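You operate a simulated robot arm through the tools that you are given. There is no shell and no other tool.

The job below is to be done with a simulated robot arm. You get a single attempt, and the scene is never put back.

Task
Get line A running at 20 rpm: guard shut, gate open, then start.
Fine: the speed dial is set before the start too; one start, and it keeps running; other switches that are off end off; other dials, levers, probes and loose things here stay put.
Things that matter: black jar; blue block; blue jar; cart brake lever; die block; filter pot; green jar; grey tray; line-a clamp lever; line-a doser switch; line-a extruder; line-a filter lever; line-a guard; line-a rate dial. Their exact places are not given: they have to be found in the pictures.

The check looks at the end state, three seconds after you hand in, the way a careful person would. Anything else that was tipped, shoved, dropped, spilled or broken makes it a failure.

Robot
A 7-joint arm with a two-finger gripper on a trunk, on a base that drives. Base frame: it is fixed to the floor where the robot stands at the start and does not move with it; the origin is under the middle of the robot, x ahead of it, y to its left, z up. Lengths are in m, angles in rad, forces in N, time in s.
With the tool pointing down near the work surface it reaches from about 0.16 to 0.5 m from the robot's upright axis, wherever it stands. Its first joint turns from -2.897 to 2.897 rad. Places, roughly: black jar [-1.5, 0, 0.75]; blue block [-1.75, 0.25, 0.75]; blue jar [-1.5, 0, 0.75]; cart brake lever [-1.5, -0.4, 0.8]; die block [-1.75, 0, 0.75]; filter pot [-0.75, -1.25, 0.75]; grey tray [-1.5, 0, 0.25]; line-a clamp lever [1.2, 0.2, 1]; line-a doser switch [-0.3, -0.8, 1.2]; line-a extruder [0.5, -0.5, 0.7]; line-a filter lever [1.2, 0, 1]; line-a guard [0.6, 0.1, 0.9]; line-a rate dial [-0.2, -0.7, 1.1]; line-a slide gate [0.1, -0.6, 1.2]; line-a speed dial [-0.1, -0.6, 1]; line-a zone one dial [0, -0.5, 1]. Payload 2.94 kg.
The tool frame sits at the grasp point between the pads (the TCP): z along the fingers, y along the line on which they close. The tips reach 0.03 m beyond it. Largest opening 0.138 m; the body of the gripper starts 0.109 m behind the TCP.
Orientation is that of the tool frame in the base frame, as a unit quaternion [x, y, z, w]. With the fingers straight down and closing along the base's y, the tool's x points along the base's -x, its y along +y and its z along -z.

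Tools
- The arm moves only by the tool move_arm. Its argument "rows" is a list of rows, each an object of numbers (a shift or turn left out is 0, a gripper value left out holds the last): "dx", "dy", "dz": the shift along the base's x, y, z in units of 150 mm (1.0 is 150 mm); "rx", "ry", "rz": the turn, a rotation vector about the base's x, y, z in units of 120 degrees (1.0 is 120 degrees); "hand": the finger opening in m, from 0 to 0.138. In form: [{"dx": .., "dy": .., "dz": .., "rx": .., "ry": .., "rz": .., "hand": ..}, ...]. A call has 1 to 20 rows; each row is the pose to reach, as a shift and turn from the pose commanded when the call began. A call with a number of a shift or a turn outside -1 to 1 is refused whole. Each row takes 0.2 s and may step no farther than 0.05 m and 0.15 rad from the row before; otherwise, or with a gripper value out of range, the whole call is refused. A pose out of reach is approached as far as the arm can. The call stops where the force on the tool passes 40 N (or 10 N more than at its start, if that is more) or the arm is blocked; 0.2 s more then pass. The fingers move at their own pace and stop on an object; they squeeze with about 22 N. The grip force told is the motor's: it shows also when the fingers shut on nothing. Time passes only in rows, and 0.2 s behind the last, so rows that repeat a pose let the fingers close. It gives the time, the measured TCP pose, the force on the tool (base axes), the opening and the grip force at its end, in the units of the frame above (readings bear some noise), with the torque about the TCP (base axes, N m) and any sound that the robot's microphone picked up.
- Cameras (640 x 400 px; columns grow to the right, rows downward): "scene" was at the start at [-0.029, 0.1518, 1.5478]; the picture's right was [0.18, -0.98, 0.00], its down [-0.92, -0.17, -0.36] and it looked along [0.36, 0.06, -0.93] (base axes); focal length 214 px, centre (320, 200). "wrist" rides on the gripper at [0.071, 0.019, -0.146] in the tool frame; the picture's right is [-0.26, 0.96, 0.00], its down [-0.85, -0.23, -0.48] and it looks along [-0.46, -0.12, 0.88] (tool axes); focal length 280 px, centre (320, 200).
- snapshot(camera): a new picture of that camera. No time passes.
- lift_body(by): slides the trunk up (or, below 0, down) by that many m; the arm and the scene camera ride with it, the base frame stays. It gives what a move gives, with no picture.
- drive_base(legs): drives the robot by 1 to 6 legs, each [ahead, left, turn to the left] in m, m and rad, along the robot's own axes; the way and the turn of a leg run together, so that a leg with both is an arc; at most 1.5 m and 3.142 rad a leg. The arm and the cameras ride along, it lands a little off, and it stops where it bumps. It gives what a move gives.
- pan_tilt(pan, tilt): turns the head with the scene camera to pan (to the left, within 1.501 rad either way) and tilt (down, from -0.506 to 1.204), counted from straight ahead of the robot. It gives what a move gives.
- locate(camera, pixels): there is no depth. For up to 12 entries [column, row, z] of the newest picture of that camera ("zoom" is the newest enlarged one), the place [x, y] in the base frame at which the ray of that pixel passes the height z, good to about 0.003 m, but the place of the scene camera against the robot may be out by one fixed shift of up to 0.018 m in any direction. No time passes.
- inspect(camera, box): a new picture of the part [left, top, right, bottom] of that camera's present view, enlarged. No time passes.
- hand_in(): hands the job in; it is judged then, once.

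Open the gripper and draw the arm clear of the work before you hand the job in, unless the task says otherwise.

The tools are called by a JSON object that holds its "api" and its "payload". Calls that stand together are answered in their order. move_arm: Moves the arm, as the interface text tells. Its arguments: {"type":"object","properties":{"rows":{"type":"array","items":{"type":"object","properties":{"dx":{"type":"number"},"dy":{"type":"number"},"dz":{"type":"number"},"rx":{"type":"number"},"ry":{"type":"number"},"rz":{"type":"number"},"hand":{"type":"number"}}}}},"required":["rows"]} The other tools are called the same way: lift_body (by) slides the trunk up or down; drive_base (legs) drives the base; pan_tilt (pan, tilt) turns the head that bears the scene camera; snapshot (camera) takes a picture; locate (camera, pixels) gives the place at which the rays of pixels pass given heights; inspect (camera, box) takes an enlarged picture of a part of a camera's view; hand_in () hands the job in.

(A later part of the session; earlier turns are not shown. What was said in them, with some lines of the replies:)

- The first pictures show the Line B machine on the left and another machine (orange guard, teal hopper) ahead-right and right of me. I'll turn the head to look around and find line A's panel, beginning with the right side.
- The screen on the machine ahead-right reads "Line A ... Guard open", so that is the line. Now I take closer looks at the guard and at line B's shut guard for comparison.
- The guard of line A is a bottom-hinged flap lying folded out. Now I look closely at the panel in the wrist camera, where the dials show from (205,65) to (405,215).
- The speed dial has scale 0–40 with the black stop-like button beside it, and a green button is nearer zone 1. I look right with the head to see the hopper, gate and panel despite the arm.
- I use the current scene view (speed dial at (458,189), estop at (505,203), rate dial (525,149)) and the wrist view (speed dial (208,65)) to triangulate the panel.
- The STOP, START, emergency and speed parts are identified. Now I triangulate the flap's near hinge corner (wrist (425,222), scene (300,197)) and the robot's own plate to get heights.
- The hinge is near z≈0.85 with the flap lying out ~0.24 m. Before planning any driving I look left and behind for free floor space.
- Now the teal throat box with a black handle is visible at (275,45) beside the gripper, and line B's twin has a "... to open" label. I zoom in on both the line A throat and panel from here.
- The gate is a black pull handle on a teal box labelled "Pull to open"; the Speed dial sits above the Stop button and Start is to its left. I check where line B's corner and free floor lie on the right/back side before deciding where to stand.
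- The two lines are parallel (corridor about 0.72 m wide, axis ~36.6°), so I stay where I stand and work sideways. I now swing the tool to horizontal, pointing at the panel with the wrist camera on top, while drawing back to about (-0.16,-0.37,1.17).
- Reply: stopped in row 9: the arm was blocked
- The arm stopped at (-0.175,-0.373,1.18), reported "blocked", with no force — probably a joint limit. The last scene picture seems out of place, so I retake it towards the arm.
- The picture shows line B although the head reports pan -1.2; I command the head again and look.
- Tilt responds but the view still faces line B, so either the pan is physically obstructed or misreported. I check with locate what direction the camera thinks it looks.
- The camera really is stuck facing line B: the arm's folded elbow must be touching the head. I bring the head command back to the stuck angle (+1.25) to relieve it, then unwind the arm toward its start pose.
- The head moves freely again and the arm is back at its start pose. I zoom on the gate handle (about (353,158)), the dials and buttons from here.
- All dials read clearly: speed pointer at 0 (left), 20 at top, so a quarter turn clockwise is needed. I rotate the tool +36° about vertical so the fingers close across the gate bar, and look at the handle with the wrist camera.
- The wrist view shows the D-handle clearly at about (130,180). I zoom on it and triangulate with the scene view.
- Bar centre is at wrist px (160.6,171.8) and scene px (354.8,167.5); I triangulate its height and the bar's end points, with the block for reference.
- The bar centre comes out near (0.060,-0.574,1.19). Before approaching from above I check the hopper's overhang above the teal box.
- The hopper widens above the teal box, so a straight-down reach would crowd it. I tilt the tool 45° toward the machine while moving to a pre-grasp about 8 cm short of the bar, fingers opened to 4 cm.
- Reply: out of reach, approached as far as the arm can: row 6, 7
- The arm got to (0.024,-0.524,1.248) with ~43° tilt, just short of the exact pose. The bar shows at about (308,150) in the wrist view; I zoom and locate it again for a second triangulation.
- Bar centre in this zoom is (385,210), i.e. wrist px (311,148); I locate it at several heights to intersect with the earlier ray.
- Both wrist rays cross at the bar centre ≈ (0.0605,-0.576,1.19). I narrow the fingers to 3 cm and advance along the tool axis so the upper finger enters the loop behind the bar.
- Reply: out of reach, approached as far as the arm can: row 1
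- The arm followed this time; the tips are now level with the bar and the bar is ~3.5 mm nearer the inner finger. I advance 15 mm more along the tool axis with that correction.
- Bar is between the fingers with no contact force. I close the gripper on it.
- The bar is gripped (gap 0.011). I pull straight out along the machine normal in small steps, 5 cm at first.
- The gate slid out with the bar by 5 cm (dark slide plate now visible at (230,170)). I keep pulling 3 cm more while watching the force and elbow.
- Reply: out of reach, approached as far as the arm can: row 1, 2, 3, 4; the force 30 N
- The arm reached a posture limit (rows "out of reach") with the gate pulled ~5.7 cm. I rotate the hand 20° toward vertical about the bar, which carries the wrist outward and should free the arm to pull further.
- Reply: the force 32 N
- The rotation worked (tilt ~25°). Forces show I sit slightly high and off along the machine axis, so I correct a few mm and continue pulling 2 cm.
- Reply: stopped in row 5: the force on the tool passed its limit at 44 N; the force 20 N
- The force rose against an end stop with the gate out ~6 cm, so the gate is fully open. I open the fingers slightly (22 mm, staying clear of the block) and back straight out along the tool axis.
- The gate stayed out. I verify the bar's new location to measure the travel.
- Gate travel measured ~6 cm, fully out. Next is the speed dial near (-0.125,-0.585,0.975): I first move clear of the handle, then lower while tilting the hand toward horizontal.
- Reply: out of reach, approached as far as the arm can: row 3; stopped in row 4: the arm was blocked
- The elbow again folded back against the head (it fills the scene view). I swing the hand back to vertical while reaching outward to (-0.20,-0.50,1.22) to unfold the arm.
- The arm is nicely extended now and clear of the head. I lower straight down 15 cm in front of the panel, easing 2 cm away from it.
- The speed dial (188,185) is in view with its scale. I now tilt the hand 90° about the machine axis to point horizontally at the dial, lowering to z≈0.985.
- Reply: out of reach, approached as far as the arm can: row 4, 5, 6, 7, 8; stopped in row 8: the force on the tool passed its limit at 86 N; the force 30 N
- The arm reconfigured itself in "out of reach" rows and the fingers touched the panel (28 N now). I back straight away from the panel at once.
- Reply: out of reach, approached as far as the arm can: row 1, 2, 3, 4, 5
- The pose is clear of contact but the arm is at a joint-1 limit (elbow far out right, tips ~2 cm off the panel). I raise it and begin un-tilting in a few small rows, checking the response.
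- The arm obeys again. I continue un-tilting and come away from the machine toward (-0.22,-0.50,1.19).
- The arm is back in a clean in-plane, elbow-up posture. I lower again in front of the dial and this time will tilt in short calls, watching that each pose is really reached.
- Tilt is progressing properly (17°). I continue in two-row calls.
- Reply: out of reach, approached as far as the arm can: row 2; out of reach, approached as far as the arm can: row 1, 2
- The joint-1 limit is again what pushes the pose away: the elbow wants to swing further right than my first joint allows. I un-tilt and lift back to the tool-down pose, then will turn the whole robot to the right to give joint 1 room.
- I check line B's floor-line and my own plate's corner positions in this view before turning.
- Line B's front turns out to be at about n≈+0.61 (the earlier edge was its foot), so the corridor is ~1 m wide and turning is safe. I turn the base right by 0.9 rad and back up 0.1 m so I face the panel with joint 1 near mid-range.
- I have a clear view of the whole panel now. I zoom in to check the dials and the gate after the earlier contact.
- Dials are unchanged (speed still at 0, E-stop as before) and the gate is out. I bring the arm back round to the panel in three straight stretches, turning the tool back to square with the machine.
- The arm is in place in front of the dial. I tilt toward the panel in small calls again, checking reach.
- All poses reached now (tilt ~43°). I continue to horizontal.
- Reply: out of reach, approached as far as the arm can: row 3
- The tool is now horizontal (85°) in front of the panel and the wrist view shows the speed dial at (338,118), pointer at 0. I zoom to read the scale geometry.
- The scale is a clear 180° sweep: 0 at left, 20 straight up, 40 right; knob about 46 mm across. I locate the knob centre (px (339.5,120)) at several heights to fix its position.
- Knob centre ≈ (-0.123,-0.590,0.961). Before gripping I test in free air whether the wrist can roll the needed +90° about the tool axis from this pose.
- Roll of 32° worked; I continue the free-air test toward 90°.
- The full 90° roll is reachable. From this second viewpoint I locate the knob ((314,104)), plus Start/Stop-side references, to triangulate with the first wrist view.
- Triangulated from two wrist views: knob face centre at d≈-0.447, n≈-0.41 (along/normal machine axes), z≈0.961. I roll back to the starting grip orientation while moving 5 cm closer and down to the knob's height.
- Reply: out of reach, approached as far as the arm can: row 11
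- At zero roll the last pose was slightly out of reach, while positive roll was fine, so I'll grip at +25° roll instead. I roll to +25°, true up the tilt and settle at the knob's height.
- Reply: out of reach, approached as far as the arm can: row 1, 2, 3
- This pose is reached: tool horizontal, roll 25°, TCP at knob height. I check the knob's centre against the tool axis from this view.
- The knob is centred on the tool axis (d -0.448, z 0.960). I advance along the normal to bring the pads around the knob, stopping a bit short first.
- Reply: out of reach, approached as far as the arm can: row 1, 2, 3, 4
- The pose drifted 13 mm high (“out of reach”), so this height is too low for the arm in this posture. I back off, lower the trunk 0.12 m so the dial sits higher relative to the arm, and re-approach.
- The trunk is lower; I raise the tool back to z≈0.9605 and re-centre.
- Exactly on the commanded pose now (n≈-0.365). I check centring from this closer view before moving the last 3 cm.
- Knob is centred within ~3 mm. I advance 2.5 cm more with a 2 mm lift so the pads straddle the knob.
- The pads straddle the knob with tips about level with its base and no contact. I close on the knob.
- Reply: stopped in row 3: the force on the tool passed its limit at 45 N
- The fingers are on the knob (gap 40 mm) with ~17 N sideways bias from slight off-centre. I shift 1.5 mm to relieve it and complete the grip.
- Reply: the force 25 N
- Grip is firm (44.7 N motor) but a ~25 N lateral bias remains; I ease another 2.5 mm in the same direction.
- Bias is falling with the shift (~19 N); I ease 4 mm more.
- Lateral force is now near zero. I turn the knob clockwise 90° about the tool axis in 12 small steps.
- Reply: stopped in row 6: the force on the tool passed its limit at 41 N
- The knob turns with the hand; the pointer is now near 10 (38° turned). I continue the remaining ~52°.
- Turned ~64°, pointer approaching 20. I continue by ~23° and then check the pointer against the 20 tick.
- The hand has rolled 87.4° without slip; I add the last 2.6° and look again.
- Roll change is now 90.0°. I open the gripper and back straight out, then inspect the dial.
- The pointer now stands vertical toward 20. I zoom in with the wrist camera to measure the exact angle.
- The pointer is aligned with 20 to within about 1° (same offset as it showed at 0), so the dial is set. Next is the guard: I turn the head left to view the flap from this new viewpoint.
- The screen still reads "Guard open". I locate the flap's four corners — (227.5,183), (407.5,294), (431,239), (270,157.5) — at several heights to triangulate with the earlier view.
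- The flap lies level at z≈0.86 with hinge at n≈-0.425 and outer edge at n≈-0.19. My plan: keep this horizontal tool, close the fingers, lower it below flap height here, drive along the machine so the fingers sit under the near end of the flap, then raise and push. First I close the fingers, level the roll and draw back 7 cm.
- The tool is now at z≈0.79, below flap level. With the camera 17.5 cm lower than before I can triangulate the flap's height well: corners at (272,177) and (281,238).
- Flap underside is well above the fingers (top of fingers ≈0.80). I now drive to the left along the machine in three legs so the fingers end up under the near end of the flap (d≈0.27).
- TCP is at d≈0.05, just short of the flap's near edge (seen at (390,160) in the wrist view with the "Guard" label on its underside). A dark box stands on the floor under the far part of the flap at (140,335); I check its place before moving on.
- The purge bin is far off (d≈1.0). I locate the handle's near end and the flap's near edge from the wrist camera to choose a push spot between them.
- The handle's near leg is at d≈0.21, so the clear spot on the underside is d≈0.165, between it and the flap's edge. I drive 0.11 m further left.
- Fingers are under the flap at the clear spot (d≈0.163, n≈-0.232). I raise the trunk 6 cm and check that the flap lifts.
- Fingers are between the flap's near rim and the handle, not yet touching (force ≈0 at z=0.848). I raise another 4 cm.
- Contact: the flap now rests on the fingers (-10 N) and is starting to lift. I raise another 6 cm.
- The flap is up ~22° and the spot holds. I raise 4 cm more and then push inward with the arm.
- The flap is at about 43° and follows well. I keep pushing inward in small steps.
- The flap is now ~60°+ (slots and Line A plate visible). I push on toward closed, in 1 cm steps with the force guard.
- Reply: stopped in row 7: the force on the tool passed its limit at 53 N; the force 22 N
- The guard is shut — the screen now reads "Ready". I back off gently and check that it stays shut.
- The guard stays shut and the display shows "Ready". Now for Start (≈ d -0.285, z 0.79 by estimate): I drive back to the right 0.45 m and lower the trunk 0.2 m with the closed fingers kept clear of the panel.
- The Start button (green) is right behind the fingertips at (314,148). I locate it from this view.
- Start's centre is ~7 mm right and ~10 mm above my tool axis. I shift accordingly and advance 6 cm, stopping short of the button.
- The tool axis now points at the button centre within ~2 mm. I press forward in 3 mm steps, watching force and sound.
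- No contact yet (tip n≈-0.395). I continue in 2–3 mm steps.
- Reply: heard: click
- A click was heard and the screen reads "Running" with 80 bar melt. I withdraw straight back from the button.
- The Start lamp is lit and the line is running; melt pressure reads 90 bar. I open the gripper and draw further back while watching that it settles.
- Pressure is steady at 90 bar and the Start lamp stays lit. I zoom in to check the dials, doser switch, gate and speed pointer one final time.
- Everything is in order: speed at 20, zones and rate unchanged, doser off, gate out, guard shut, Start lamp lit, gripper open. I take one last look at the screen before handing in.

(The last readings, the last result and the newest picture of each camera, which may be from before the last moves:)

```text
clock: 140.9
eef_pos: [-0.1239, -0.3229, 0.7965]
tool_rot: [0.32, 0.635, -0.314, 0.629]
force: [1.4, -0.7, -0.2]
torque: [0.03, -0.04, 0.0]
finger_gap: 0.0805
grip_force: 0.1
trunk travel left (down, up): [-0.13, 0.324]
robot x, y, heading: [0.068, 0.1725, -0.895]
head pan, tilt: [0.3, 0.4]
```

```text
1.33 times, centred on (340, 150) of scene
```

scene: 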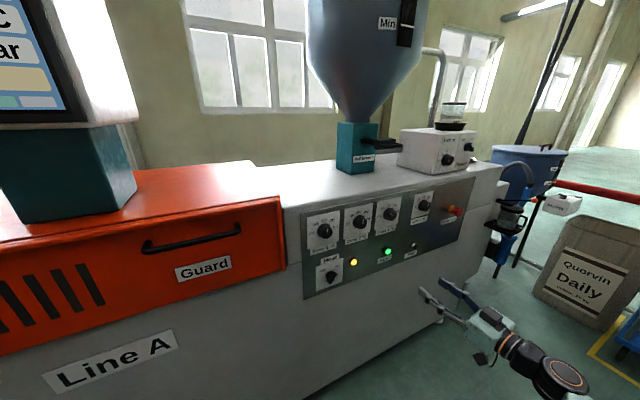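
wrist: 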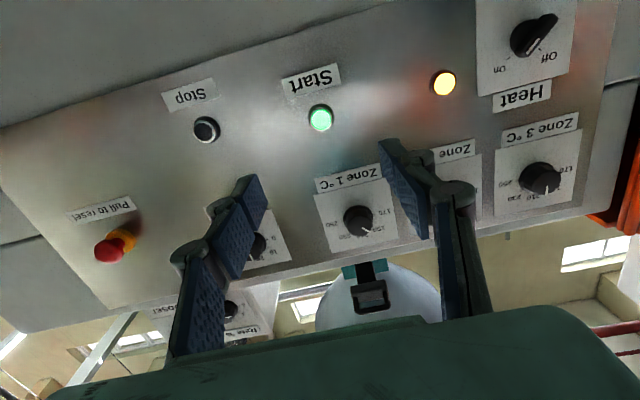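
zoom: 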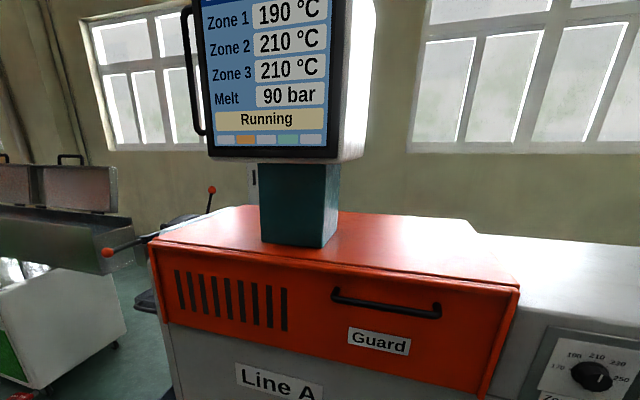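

The screen still reads "Running" at a steady 90 bar, the guard is shut, the arm is clear and the gripper open. I hand the job in.

{"api": "hand_in", "payload": {}}

```text
The job is handed in.
```

Line A is running. The screen read "Running" with melt pressure steady at 90 bar when I handed the job in. I don't have the check's result.

- **Guard:** it is shut and stayed shut after I let go. The screen changed from "Guard open" to "Ready" as it closed.
- **Slide gate:** I pulled it out about 6 cm, to its end stop, and it stayed there.
- **Speed dial:** I turned it from 0 to 20 before starting. The pointer sits within about 1° of the 20 mark.
- **Start:** I pressed it once, heard one click, and its lamp came on and stayed lit.
- **Everything else:** the doser switch is still off. The zone and rate dials, heat switch and emergency stop look as they did before.

Three things went wrong on the way:

- **Panel contact:** early on, while I was setting up for the speed dial, the fingers bumped the panel near it. The arm stopped at a peak of 86 N. I checked the panel afterwards and nothing had moved.
- **Camera head:** the folded elbow blocked the robot's own camera head at least once. Backing the arm off freed it.
- **Driving:** I turned the base and drove it along the machine to reach the dial and guard, so it finishes a little away from where it started.
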